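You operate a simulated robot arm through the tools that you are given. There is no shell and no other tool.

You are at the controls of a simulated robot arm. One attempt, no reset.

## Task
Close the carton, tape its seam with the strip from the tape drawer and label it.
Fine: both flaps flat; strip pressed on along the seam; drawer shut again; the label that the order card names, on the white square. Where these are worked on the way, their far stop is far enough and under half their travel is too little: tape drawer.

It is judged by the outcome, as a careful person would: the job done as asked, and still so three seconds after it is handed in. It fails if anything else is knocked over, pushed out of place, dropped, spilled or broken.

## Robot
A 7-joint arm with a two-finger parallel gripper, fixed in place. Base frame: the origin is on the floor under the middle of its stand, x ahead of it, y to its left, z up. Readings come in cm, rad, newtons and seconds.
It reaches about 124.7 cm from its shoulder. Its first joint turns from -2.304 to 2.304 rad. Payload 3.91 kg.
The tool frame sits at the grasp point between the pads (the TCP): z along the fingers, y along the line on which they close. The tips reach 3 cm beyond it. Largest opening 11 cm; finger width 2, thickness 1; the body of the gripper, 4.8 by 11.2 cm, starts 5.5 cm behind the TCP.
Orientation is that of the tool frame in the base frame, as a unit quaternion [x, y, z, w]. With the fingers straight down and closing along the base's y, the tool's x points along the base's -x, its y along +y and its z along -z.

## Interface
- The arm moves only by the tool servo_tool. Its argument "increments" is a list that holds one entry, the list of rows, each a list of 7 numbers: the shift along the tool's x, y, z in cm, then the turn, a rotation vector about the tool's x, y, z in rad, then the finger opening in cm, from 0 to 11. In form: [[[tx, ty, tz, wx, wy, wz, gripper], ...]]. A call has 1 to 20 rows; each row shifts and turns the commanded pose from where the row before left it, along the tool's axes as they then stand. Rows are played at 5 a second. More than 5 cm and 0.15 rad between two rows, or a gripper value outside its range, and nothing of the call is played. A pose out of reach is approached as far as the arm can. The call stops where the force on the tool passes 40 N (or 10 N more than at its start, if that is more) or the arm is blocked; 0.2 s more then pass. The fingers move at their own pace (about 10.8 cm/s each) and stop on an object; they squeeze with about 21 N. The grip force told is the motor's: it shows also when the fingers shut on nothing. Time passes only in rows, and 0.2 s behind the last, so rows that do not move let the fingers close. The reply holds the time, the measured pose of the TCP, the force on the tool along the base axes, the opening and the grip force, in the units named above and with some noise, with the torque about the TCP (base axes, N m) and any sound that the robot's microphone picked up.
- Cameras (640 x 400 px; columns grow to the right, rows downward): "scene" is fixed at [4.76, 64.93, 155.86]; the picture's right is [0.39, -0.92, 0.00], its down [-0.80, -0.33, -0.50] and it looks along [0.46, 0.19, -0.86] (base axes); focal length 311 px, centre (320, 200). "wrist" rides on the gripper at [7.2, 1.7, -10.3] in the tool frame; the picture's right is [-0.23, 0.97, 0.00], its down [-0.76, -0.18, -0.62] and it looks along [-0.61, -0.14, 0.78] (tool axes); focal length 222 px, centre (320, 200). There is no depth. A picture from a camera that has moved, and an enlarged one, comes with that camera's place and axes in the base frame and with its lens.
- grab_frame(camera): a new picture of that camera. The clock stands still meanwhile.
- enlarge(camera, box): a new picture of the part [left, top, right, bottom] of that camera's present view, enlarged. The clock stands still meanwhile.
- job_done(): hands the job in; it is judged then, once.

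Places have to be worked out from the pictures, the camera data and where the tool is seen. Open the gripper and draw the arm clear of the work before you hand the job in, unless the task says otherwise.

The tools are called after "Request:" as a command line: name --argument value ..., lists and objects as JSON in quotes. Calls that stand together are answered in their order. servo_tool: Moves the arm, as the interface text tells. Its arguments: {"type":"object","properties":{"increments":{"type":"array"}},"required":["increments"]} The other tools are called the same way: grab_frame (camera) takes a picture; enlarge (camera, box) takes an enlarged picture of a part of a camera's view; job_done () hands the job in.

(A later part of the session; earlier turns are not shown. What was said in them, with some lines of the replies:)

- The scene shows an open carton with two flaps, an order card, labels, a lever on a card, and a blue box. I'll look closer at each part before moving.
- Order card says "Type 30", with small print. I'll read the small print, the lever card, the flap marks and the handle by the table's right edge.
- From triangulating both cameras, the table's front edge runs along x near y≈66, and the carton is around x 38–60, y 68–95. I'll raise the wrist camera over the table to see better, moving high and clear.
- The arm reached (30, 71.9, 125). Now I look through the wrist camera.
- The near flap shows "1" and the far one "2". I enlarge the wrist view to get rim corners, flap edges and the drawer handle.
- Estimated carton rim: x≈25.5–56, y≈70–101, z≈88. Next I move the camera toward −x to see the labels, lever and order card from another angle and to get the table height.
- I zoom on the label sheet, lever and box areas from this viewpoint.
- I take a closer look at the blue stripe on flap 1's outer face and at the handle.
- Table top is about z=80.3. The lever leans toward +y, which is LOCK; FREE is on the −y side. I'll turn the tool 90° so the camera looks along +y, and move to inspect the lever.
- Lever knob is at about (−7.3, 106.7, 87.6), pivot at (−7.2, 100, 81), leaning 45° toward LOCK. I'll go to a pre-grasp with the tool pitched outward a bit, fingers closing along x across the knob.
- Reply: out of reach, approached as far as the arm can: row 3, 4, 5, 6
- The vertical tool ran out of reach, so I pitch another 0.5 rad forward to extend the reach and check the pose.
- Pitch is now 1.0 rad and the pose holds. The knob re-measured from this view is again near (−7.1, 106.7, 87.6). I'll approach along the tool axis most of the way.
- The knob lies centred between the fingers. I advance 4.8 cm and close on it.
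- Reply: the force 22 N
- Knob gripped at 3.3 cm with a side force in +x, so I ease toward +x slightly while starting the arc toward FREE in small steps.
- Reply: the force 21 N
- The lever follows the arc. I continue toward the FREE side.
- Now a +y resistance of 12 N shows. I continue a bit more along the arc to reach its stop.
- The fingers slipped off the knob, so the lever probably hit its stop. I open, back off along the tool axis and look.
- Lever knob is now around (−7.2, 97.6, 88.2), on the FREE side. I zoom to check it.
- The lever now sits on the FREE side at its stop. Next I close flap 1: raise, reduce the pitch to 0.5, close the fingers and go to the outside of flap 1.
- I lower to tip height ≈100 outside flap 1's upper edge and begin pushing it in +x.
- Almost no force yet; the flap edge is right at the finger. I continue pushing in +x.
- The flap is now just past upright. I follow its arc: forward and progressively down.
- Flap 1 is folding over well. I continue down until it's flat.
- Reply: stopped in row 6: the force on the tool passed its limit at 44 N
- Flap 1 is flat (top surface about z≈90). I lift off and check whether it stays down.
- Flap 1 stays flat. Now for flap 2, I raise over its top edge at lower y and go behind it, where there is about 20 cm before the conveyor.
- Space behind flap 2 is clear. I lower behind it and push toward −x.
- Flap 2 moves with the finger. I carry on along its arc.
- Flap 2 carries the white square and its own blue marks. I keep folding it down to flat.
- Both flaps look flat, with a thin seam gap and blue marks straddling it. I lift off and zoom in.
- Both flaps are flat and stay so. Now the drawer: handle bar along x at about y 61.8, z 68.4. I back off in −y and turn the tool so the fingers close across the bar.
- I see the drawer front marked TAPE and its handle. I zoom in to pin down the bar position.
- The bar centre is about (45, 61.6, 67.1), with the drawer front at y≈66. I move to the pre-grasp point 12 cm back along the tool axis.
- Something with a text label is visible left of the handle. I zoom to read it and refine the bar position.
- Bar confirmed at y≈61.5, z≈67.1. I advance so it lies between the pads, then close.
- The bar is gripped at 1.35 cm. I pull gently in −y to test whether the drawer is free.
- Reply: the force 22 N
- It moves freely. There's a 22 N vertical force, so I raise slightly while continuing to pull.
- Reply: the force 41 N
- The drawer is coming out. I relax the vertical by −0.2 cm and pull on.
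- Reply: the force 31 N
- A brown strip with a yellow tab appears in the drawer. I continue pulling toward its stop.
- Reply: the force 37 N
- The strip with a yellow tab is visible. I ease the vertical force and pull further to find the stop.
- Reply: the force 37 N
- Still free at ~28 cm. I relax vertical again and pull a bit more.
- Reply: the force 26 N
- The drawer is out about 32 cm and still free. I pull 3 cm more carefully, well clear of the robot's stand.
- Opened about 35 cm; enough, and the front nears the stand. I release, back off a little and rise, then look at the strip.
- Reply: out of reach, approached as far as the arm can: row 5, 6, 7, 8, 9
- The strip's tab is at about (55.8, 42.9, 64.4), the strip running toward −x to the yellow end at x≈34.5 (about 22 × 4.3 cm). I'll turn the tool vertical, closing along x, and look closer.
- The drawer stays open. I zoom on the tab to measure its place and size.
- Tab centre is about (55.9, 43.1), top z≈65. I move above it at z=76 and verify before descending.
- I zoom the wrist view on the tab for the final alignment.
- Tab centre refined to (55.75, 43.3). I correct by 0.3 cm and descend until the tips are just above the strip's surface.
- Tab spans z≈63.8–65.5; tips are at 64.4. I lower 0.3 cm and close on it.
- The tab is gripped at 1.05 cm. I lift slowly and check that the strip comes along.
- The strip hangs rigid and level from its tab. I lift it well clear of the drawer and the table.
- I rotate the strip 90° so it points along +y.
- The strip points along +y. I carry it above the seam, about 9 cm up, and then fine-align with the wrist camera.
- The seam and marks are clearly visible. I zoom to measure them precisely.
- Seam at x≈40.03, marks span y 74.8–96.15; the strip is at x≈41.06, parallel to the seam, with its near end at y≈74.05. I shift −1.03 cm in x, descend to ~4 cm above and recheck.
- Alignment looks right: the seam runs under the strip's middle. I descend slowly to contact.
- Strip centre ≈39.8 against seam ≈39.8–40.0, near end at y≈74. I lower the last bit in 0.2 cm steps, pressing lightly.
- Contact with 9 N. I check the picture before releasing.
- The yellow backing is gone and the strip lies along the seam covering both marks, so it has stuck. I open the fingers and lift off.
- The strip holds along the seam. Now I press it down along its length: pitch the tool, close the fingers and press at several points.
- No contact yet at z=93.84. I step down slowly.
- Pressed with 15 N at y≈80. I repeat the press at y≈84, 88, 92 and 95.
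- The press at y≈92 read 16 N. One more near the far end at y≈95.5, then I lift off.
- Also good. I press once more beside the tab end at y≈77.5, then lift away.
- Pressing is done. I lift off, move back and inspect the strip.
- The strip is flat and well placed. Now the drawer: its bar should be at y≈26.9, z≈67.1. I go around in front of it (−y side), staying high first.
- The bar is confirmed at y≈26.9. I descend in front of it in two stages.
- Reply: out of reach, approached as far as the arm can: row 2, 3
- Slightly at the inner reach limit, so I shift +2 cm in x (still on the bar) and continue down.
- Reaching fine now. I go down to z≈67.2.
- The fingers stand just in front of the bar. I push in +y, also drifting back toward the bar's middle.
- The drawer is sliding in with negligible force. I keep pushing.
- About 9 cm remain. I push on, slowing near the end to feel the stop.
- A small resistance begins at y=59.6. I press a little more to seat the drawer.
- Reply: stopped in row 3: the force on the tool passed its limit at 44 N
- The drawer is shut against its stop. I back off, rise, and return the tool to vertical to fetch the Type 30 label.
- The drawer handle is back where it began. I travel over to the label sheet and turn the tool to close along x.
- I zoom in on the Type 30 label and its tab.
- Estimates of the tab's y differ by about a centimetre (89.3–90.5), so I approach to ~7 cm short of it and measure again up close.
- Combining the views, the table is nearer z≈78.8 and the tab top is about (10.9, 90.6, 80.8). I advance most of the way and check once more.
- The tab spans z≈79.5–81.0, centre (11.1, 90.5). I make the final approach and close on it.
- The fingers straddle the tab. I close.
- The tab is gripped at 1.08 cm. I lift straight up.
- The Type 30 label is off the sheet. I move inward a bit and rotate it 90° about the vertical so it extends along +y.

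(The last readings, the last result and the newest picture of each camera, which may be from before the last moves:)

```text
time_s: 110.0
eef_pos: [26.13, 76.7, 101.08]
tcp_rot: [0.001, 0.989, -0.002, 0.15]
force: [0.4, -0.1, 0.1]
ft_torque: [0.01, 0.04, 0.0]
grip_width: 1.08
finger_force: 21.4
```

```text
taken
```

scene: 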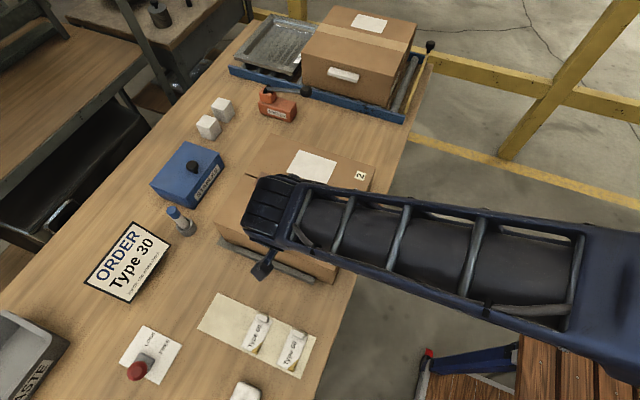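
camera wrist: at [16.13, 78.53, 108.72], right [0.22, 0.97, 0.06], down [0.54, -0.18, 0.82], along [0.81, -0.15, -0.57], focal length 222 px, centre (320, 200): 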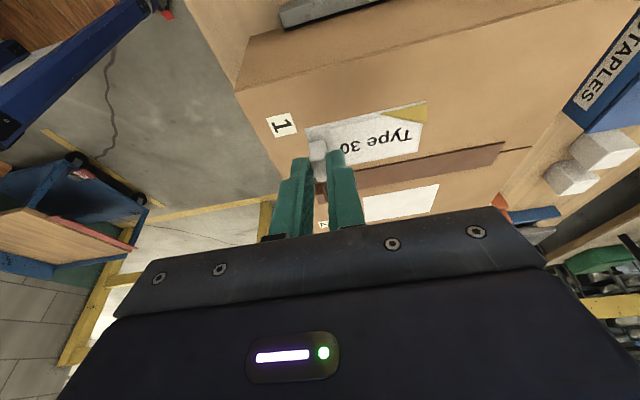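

The label now points along +y. I move it above the white square and measure the alignment.

Request:
servo_tool --increments '[[[-4.11, 1.06, 1.27, 0, 0, 0, 0.5], [-4.11, 1.06, 1.27, 0, 0, 0, 0.5], [-4.11, 1.06, 1.27, 0, 0, 0, 0.5], [-4.11, 1.06, 1.27, 0, 0, 0, 0.5], [-4.11, 1.06, 1.27, 0, 0, 0, 0.5], [0, 0, 0, 0, 0, 0, 0.5]]]'

Request:
grab_frame --camera "wrist"

Request:
enlarge --camera "wrist" --box '[280, 80, 460, 240]'

Request:
enlarge --camera "scene" --box '[200, 120, 400, 290]'

```text
time_s: 111.4
eef_pos: [47.49, 82.02, 101.04]
tcp_rot: [0.0, 0.989, -0.002, 0.151]
force: [1.1, 1.5, -0.3]
ft_torque: [-0.01, -0.03, -0.02]
grip_width: 1.07
finger_force: 20.8
```

```text
taken
camera wrist: at [37.54, 83.81, 108.65], right [0.22, 0.97, 0.06], down [0.54, -0.18, 0.82], along [0.81, -0.14, -0.57], focal length 222 px, centre (320, 200)
```

wrist: 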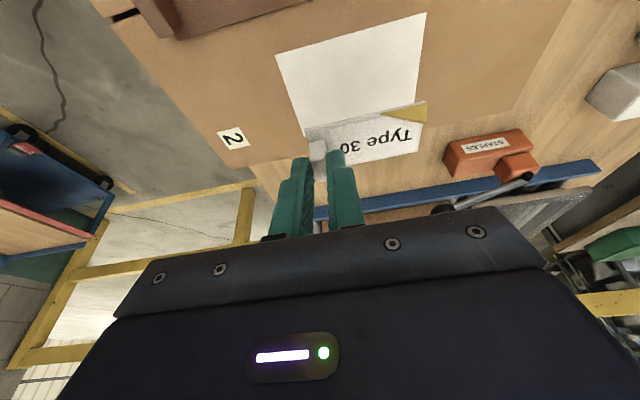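

```text
2.50 times, centred on (370, 160) of wrist
camera zoom: at [37.54, 83.81, 108.65], right [0.22, 0.97, 0.06], down [0.54, -0.18, 0.82], along [0.81, -0.14, -0.57], focal length 555 px, centre (195, 300)
```

zoom: 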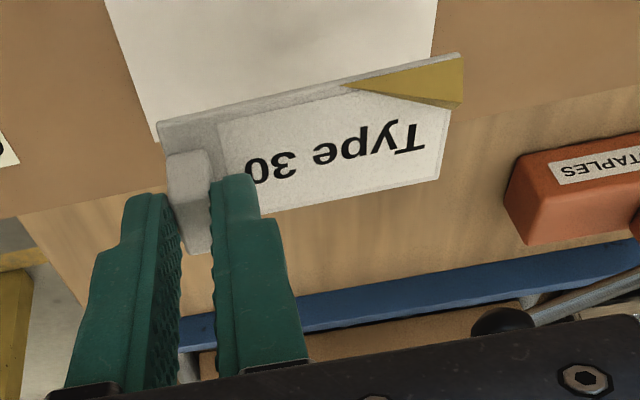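

```text
2.35 times, centred on (300, 205) of scene
camera zoom: at [4.76, 64.93, 155.86], right [0.39, -0.92, 0.0], down [-0.8, -0.33, -0.5], along [0.46, 0.19, -0.86], focal length 731 px, centre (367, 188)
```

zoom: 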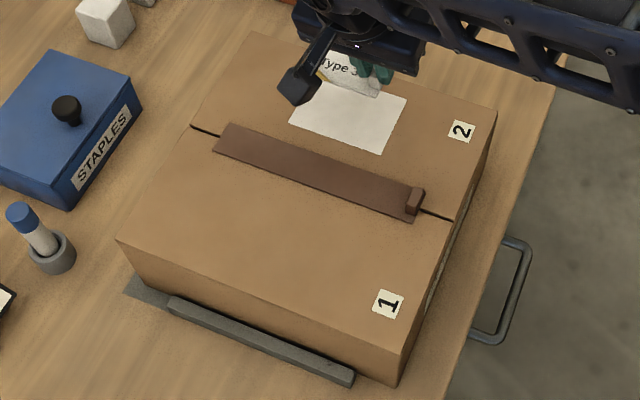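

Label centre is at (47.9, 85.3) over a square centred at about (48.45, 85.6). I shift by (+0.6, +0.3) and descend close above.

Request:
servo_tool --increments '[[[-0.573, 0.3, 0.177, 0, 0, 0, 0.5], [0.739, 0, 2.39, 0, 0, 0, 0.5], [0.739, 0, 2.39, 0, 0, 0, 0.5], [0.296, 0, 0.955, 0, 0, 0, 0.5], [0, 0, 0, 0, 0, 0, 0.5]]]'

Request:
grab_frame --camera "wrist"

Request:
enlarge --camera "scene" --box '[260, 130, 380, 220]'

```text
time_s: 112.6
eef_pos: [48.28, 82.35, 95.03]
tcp_rot: [0.001, 0.989, -0.003, 0.15]
force: [-0.9, -0.6, -0.6]
ft_torque: [-0.04, -0.01, -0.01]
grip_width: 1.05
finger_force: 21.2
```

```text
taken
camera wrist: at [38.17, 84.05, 102.74], right [0.22, 0.97, 0.06], down [0.54, -0.18, 0.82], along [0.81, -0.14, -0.57], focal length 222 px, centre (320, 200)
```

wrist: 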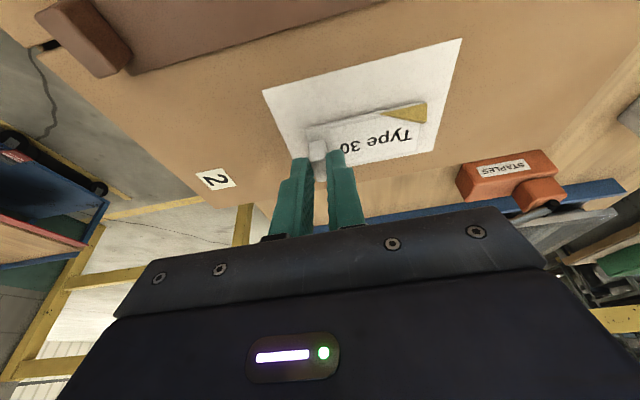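

```text
4.44 times, centred on (320, 175) of scene
camera zoom: at [4.76, 64.93, 155.86], right [0.39, -0.92, 0.0], down [-0.8, -0.33, -0.5], along [0.46, 0.19, -0.86], focal length 1381 px, centre (320, 311)
```

zoom: 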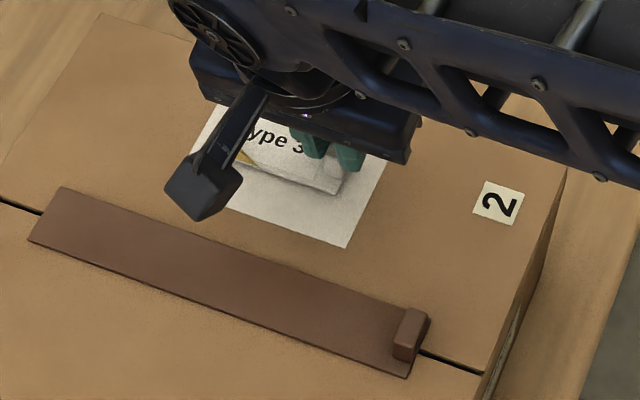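

Label centre ≈(48.6, 85.65) and square centre ≈(48.55, 85.6): aligned. I lower to contact in small steps.

Request:
servo_tool --increments '[[[0.236, 0, 0.764, 0, 0, 0, 0.5], [0.089, 0, 0.287, 0, 0, 0, 0.5], [0.059, 0, 0.191, 0, 0, 0, 0.5], [0, 0, 0, 0, 0, 0, 0.5]]]'

```text
time_s: 113.6
eef_pos: [48.19, 82.31, 93.92]
tcp_rot: [0.001, 0.988, -0.001, 0.152]
force: [1.7, 2.1, 28.6]
ft_torque: [0.1, -0.32, 0.01]
grip_width: 1.09
finger_force: 21.1
```

Contact at 29 N. I look before releasing.

Request:
grab_frame --camera "wrist"

```text
taken
camera wrist: at [38.2, 84.02, 101.6], right [0.22, 0.97, 0.07], down [0.54, -0.18, 0.82], along [0.81, -0.14, -0.56], focal length 222 px, centre (320, 200)
```

wrist: 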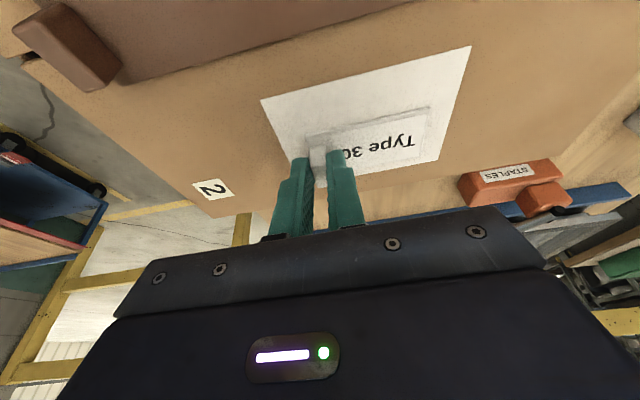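

The gold corner has disappeared, so the label is stuck within the square. I ease off, open and lift away.

Request:
servo_tool --increments '[[[-0.02, 0, -0.08, 0, 0, 0, 0.5], [0, 0, 0, 0, 0, 0, 3], [0, 0, 0, 0, 0, 0, 3], [-0.59, 0, -1.91, 0, 0, 0, 3], [-1.12, 0, -3.63, 0, 0, 0, 3], [-1.12, 0, -3.63, 0, 0, 0, 3]]]'

Request:
grab_frame --camera "wrist"

Request:
enlarge --camera "scene" --box '[200, 120, 400, 290]'

```text
time_s: 115.0
eef_pos: [48.16, 82.6, 103.37]
tcp_rot: [0.0, 0.988, -0.002, 0.151]
force: [0.1, 1.2, -0.3]
ft_torque: [0.01, 0.02, 0.01]
grip_width: 3.01
finger_force: 0.1
```

```text
taken
camera wrist: at [38.15, 84.19, 111.08], right [0.22, 0.97, 0.06], down [0.54, -0.17, 0.82], along [0.81, -0.15, -0.57], focal length 222 px, centre (320, 200)
```

wrist: 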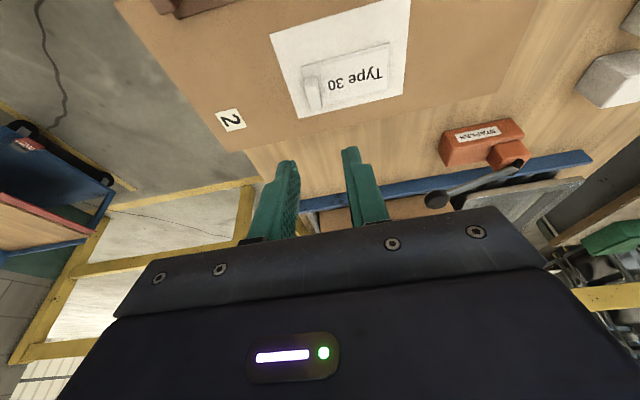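

```text
2.35 times, centred on (300, 205) of scene
camera zoom: at [4.76, 64.93, 155.86], right [0.39, -0.92, 0.0], down [-0.8, -0.33, -0.5], along [0.46, 0.19, -0.86], focal length 731 px, centre (367, 188)
```

zoom: 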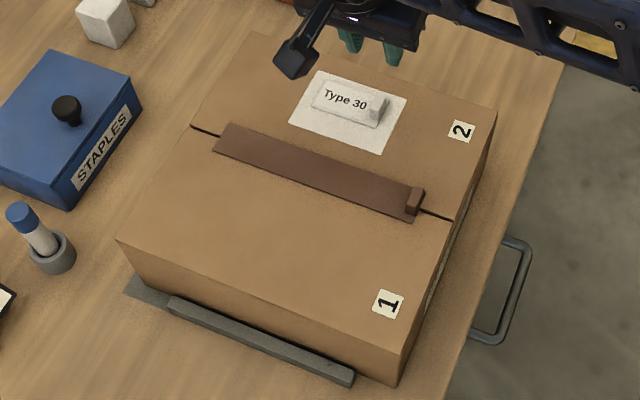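

The Type 30 label sits squarely on the white square. Since I moved the lock lever to get the drawer open, I'll put it back to LOCK as found; first I rise clear and reorient the tool.

Request:
servo_tool --increments '[[[-1.03, 0, -3.34, 0, 0, 0, 5], [-1.03, 0, -3.34, 0, 0, 0, 5], [3.82, -1.09, -1.18, 0, 0, 0, 5], [3.82, -1.09, -1.18, 0, 0, 0, 5], [3.82, -1.09, -1.18, 0, 0, 0, 5], [3.82, -1.09, -1.18, 0, 0, 0, 5], [3.82, -1.09, -1.18, 0, 0, 0, 5], [3.82, -1.09, -1.18, 0, 0, 0, 5], [3.82, -1.09, -1.18, 0, 0, 0, 5], [0, 0, 0, 0, 0.15, 0, 6], [0, 0, 0, 0, 0.15, 0, 6]]]'

Request:
servo_tool --increments '[[[0, 0, 0, 0, 0, -0.1428, 7], [0, 0, 0, 0, 0, -0.1428, 7], [0, 0, 0, 0, 0, -0.1428, 7], [0, 0, 0, 0, 0, -0.1428, 7], [0, 0, 0, 0, 0, -0.1428, 7], [0, 0, 0, 0, 0, -0.1428, 7], [0, 0, 0, 0, 0, -0.1428, 7], [0, 0, 0, 0, 0, -0.1428, 7], [0, 0, 0, 0, 0, -0.1428, 7], [0, 0, 0, 0, 0, -0.1428, 7], [0, 0, 0, 0, 0, -0.1428, 7]]]'

Request:
grab_frame --camera "scene"

```text
time_s: 117.4
eef_pos: [20.11, 74.9, 110.47]
tcp_rot: [0.001, 1.0, -0.001, 0.0]
force: [-0.5, 0.4, 0.0]
ft_torque: [-0.02, -0.02, 0.01]
grip_width: 6.0
finger_force: 0.0
```

```text
time_s: 119.8
eef_pos: [20.11, 74.9, 110.39]
tcp_rot: [0.707, -0.707, 0.002, 0.0]
force: [-0.9, -0.2, -0.2]
ft_torque: [-0.01, 0.01, 0.0]
grip_width: 6.97
finger_force: 0.1
```

```text
taken
```

scene: 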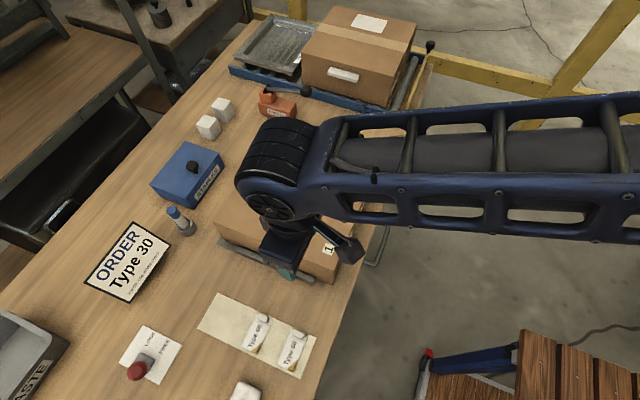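

Now I go toward the lever and pitch the tool forward as before.

Request:
servo_tool --increments '[[[-1.01, 3.87, 1.49, 0, 0, 0, 8], [-1.01, 3.87, 1.49, 0, 0, 0, 8], [-1.01, 3.87, 1.49, 0, 0, 0, 8], [-1.01, 3.87, 1.49, 0, 0, 0, 8], [-1.01, 3.87, 1.49, 0, 0, 0, 8], [-1.01, 3.87, 1.49, 0, 0, 0, 8], [-1.01, 3.87, 1.49, 0, 0, 0, 8], [0, 0, 0, 0, -0.125, 0, 8], [0, 0, 0, 0, -0.125, 0, 8], [0, 0, 0, 0, -0.125, 0, 8], [0, 0, 0, 0, -0.125, 0, 8], [0, 0, 0, 0, -0.125, 0, 8], [0, 0, 0, 0, -0.125, 0, 8], [0, 0, 0, 0, -0.125, 0, 8], [0, 0, 0, 0, -0.125, 0, 8]]]'

Request:
grab_frame --camera "wrist"

Request:
enlarge --camera "wrist" --box '[230, 20, 430, 200]'

```text
time_s: 123.0
eef_pos: [-7.22, 81.92, 99.98]
tcp_rot: [0.628, -0.625, -0.33, -0.327]
force: [-0.8, -0.2, -0.6]
ft_torque: [0.01, -0.02, -0.07]
grip_width: 8.0
finger_force: 0.1
```

```text
taken
camera wrist: at [-8.79, 69.22, 99.79], right [-0.97, 0.12, 0.19], down [0.18, -0.08, 0.98], along [0.14, 0.99, 0.05], focal length 222 px, centre (320, 200)
```

wrist: 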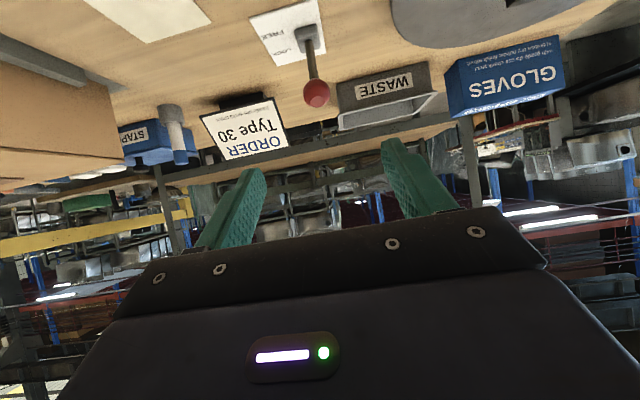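

```text
2.22 times, centred on (330, 110) of wrist
camera zoom: at [-8.79, 69.22, 99.79], right [-0.97, 0.12, 0.19], down [0.18, -0.08, 0.98], along [0.14, 0.99, 0.05], focal length 494 px, centre (298, 400)
```

zoom: 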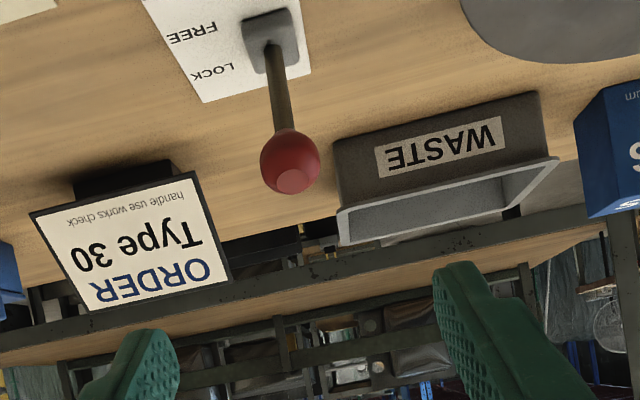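

The knob is at about (−6.9, 97.7, 88.2). I approach along the tool axis to just short of it.

Request:
servo_tool --increments '[[[0.72, -0.3, 0, 0, 0, 0, 8], [0, 0, 4, 0, 0, 0, 8], [0, 0, 4, 0, 0, 0, 8], [0, 0, 4, 0, 0, 0, 8], [0, 0, 2.5, 0, 0, 0, 8]]]'

Request:
grab_frame --camera "wrist"

```text
time_s: 124.2
eef_pos: [-6.46, 93.74, 91.44]
tcp_rot: [-0.62, 0.623, 0.336, 0.34]
force: [0.3, 0.5, 0.2]
ft_torque: [-0.03, -0.05, -0.03]
grip_width: 7.98
finger_force: 0.0
```

```text
taken
camera wrist: at [-8.2, 81.08, 90.85], right [-0.97, 0.13, 0.19], down [0.18, -0.11, 0.98], along [0.14, 0.99, 0.08], focal length 222 px, centre (320, 200)
```

wrist: 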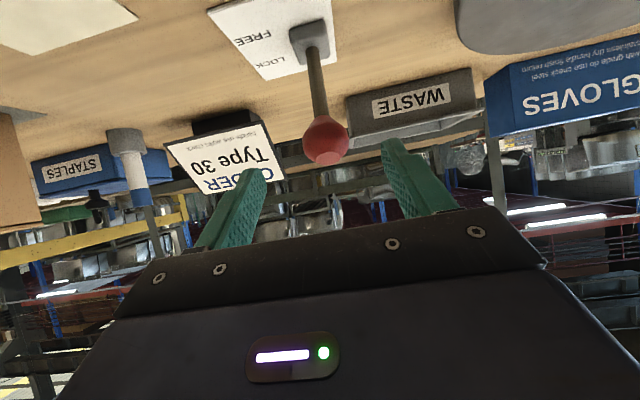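

Knob measured at (−7.05, 97.7, 88.1). I close in and grip it.

Request:
servo_tool --increments '[[[0.67, 0.55, 1, 0, 0, 0, 8], [0, 0, 2.1, 0, 0, 0, 8], [0, 0, 2.0, 0, 0, 0, 8], [0, 0, 0, 0, 0, 0, 2], [0, 0, 0, 0, 0, 0, 2], [0, 0, 0, 0, 0, 0, 2]]]'

Request:
grab_frame --camera "wrist"

```text
time_s: 125.6
eef_pos: [-7.07, 97.62, 88.1]
tcp_rot: [-0.621, 0.621, 0.337, 0.338]
force: [0.8, 4.6, -0.2]
ft_torque: [0.43, -0.01, 0.01]
grip_width: 3.29
finger_force: 44.5
```

```text
taken
camera wrist: at [-8.73, 85.0, 87.57], right [-0.97, 0.13, 0.19], down [0.18, -0.11, 0.98], along [0.14, 0.99, 0.09], focal length 222 px, centre (320, 200)
```

wrist: 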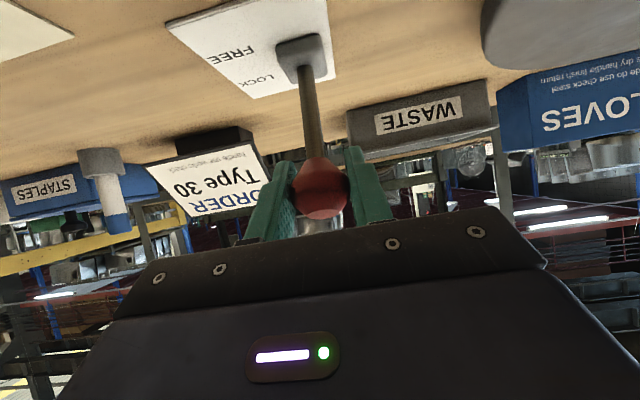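

Gripped. I swing the lever back along its arc toward LOCK in small steps.

Request:
servo_tool --increments '[[[-1.309, 0, 1.002, 0, 0, 0, 2], [-1.125, 0, 1.179, 0, 0, 0, 2], [-0.873, 0, 1.341, 0, 0, 0, 2]]]'

```text
time_s: 126.4
eef_pos: [-6.88, 102.31, 89.06]
tcp_rot: [-0.62, 0.622, 0.337, 0.34]
force: [4.1, -12.1, 3.8]
ft_torque: [-1.24, 0.04, 0.03]
grip_width: 3.29
finger_force: 45.5
```

Request:
servo_tool --increments '[[[-0.646, 0, 1.487, 0, 0, 0, 2], [-0.39, 0, 1.532, 0, 0, 0, 2], [-0.127, 0, 1.345, 0, 0, 0, 2]]]'

Request:
grab_frame --camera "wrist"

```text
time_s: 127.2
eef_pos: [-6.94, 106.68, 87.9]
tcp_rot: [-0.62, 0.621, 0.338, 0.34]
force: [9.0, 0.0, 17.9]
ft_torque: [-0.92, -0.01, 0.16]
grip_width: 3.31
finger_force: 45.0
```

```text
taken
camera wrist: at [-8.72, 94.04, 87.3], right [-0.97, 0.12, 0.19], down [0.18, -0.11, 0.98], along [0.14, 0.99, 0.09], focal length 222 px, centre (320, 200)
```

wrist: 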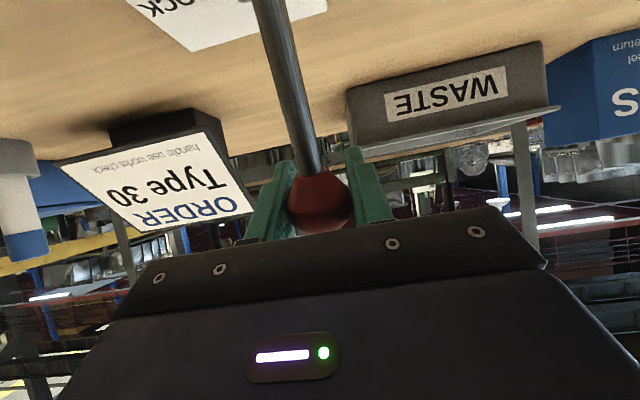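

The lever is back where it was. I nudge 0.4 cm further to be at the stop, then release and back off.

Request:
servo_tool --increments '[[[0.02, 0, 0.43, 0, 0, 0, 2], [0, 0, 0, 0, 0, 0, 8], [0, 0, 0, 0, 0, 0, 8], [0, 0, -4, 0, 0, 0, 8], [0, 0, -4, 0, 0, 0, 8], [0, 0, -4, 0, 0, 0, 8], [0, 0, -4, 0, 0, 0, 8]]]'

Request:
grab_frame --camera "wrist"

Request:
grab_frame --camera "scene"

```text
time_s: 128.8
eef_pos: [-7.06, 93.42, 95.77]
tcp_rot: [-0.621, 0.622, 0.336, 0.339]
force: [0.8, 0.0, -1.1]
ft_torque: [0.03, -0.02, 0.02]
grip_width: 8.0
finger_force: 0.1
```

```text
taken
camera wrist: at [-8.83, 80.84, 95.31], right [-0.97, 0.13, 0.19], down [0.18, -0.11, 0.98], along [0.14, 0.99, 0.08], focal length 222 px, centre (320, 200)
```

wrist: 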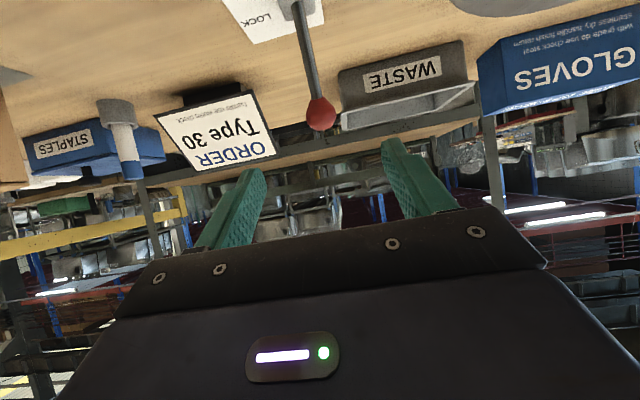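

```text
taken
```

scene: 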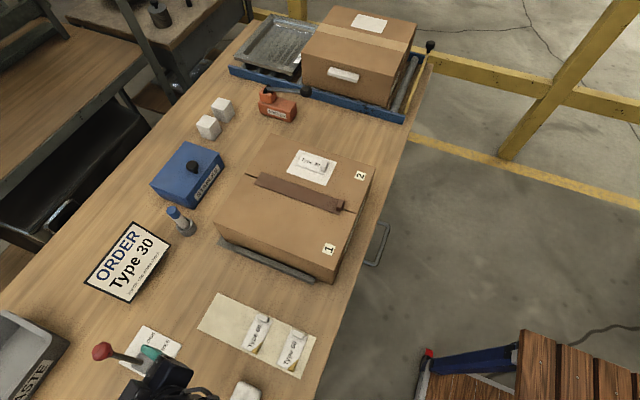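

The lever is back at LOCK just as at the start, and everything else is in place. I rise and draw the arm clear.

Request:
servo_tool --increments '[[[-3.15, 0, -2.03, 0, 0, 0, 8], [-3.15, 0, -2.03, 0, 0, 0, 8], [-3.15, 0, -2.03, 0, 0, 0, 8], [-3.15, 0, -2.03, 0, 0, 0, 8], [2.5, 0, -3.9, 0, 0, 0, 8], [2.5, 0, -3.9, 0, 0, 0, 8], [0, 0, 0, 0, 0.125, 0, 8], [0, 0, 0, 0, 0.125, 0, 8], [0, 0, 0, 0, 0.125, 0, 8], [0, 0, 0, 0, 0.125, 0, 8], [0, 0, 0, 0, 0.125, 0, 8], [0, 0, 0, 0, 0.125, 0, 8], [0, 0, 0, 0, 0.125, 0, 8], [0, 0, 0, 0, 0.125, 0, 8]]]'

Request:
servo_tool --increments '[[[3, -3.5, 0, 0, 0, 0, 11], [3, -3.5, 0, 0, 0, 0, 11], [3, -3.5, 0, 0, 0, 0, 11], [3, -3.5, 0, 0, 0, 0, 11], [3, -3.5, 0, 0, 0, 0, 11], [3, -3.5, 0, 0, 0, 0, 11], [3, -3.5, 0, 0, 0, 0, 11], [3, -3.5, 0, 0, 0, 0, 11], [3, -3.5, 0, 0, 0, 0, 11], [3, -3.5, 0, 0, 0, 0, 11], [3, -3.5, 0, 0, 0, 0, 11], [0, -3.5, 0, 0, 0, 0, 11]]]'

Request:
grab_frame --camera "scene"

```text
time_s: 131.8
eef_pos: [-7.28, 84.45, 111.1]
tcp_rot: [-0.706, 0.708, -0.001, 0.0]
force: [-0.4, -0.2, 0.5]
ft_torque: [0.01, 0.03, -0.02]
grip_width: 8.0
finger_force: 0.1
```

```text
time_s: 134.4
eef_pos: [34.71, 51.22, 111.23]
tcp_rot: [0.707, -0.707, 0.002, 0.0]
force: [-1.1, 0.0, -0.4]
ft_torque: [0.01, -0.08, -0.02]
grip_width: 10.99
finger_force: 0.1
```

```text
taken
```

scene: 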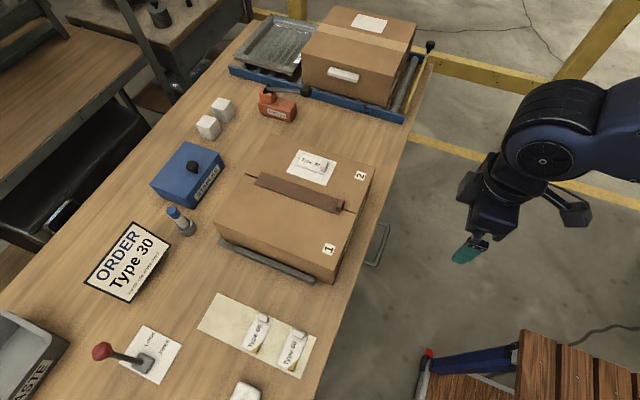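

The arm is clear and the gripper open. I make a last close check of the carton, the drawer and the surroundings.

Request:
enlarge --camera "scene" --box '[200, 120, 400, 290]'

Request:
enlarge --camera "scene" --box '[80, 200, 340, 400]'

Request:
grab_frame --camera "wrist"

```text
2.35 times, centred on (300, 205) of scene
camera zoom: at [4.76, 64.93, 155.86], right [0.39, -0.92, 0.0], down [-0.8, -0.33, -0.5], along [0.46, 0.19, -0.86], focal length 731 px, centre (367, 188)
```

zoom: 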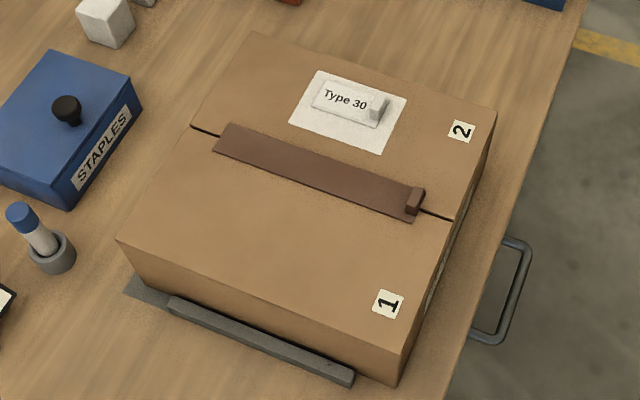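

```text
2.00 times, centred on (210, 300) of scene
camera zoom: at [4.76, 64.93, 155.86], right [0.39, -0.92, 0.0], down [-0.8, -0.33, -0.5], along [0.46, 0.19, -0.86], focal length 622 px, centre (540, 0)
```

zoom: 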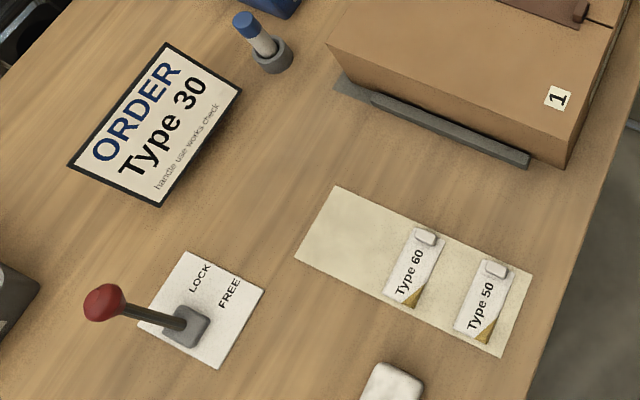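

```text
taken
camera wrist: at [32.92, 44.0, 121.51], right [-0.97, 0.23, 0.0], down [0.18, 0.76, 0.62], along [0.14, 0.6, -0.78], focal length 222 px, centre (320, 200)
```

wrist: 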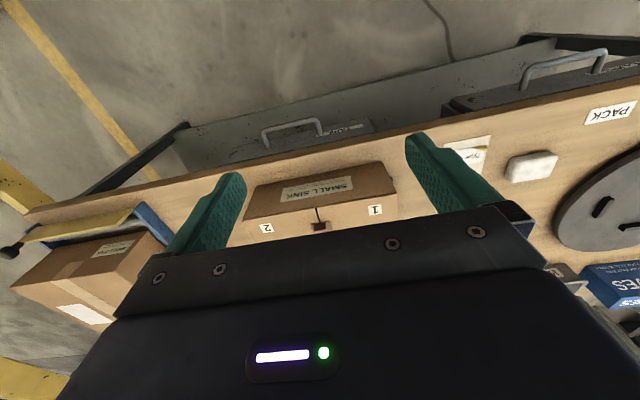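

Everything is in place:
- Both flaps are flat.
- The strip is pressed on along the seam.
- The tape drawer is shut.
- The Type 30 label is on the white square.
- The lever is back at LOCK.
- Nothing else has been disturbed.

I hand the job in.

Request:
job_done

```text
The job is handed in.
```

The carton is closed, taped and labelled, and I've handed the job in. My last pictures, taken just before that, showed everything in place.

- **Flaps:** I closed flap 1 first, then flap 2. Both lie flat and stayed down when I let go.
- **Strip:** It lies centred along the seam and covers both pairs of blue marks. I pressed it down at six points along its length.
- **Drawer:** I pulled it out about 35 cm without reaching its far stop, because its front was getting close to the robot's stand. Afterwards I pushed it shut against its stop. I can't tell its full travel, so I can't confirm that 35 cm is more than half.
- **Label:** The Type 30 label named on the order card is centred on the white square, lengthwise along the seam.
- **Lever:** I moved the LOCK/FREE lever to FREE before opening the drawer, without first testing whether the drawer was locked. I put it back to LOCK at the end.

The arm is drawn clear with the gripper open. I saw nothing else moved or knocked over.
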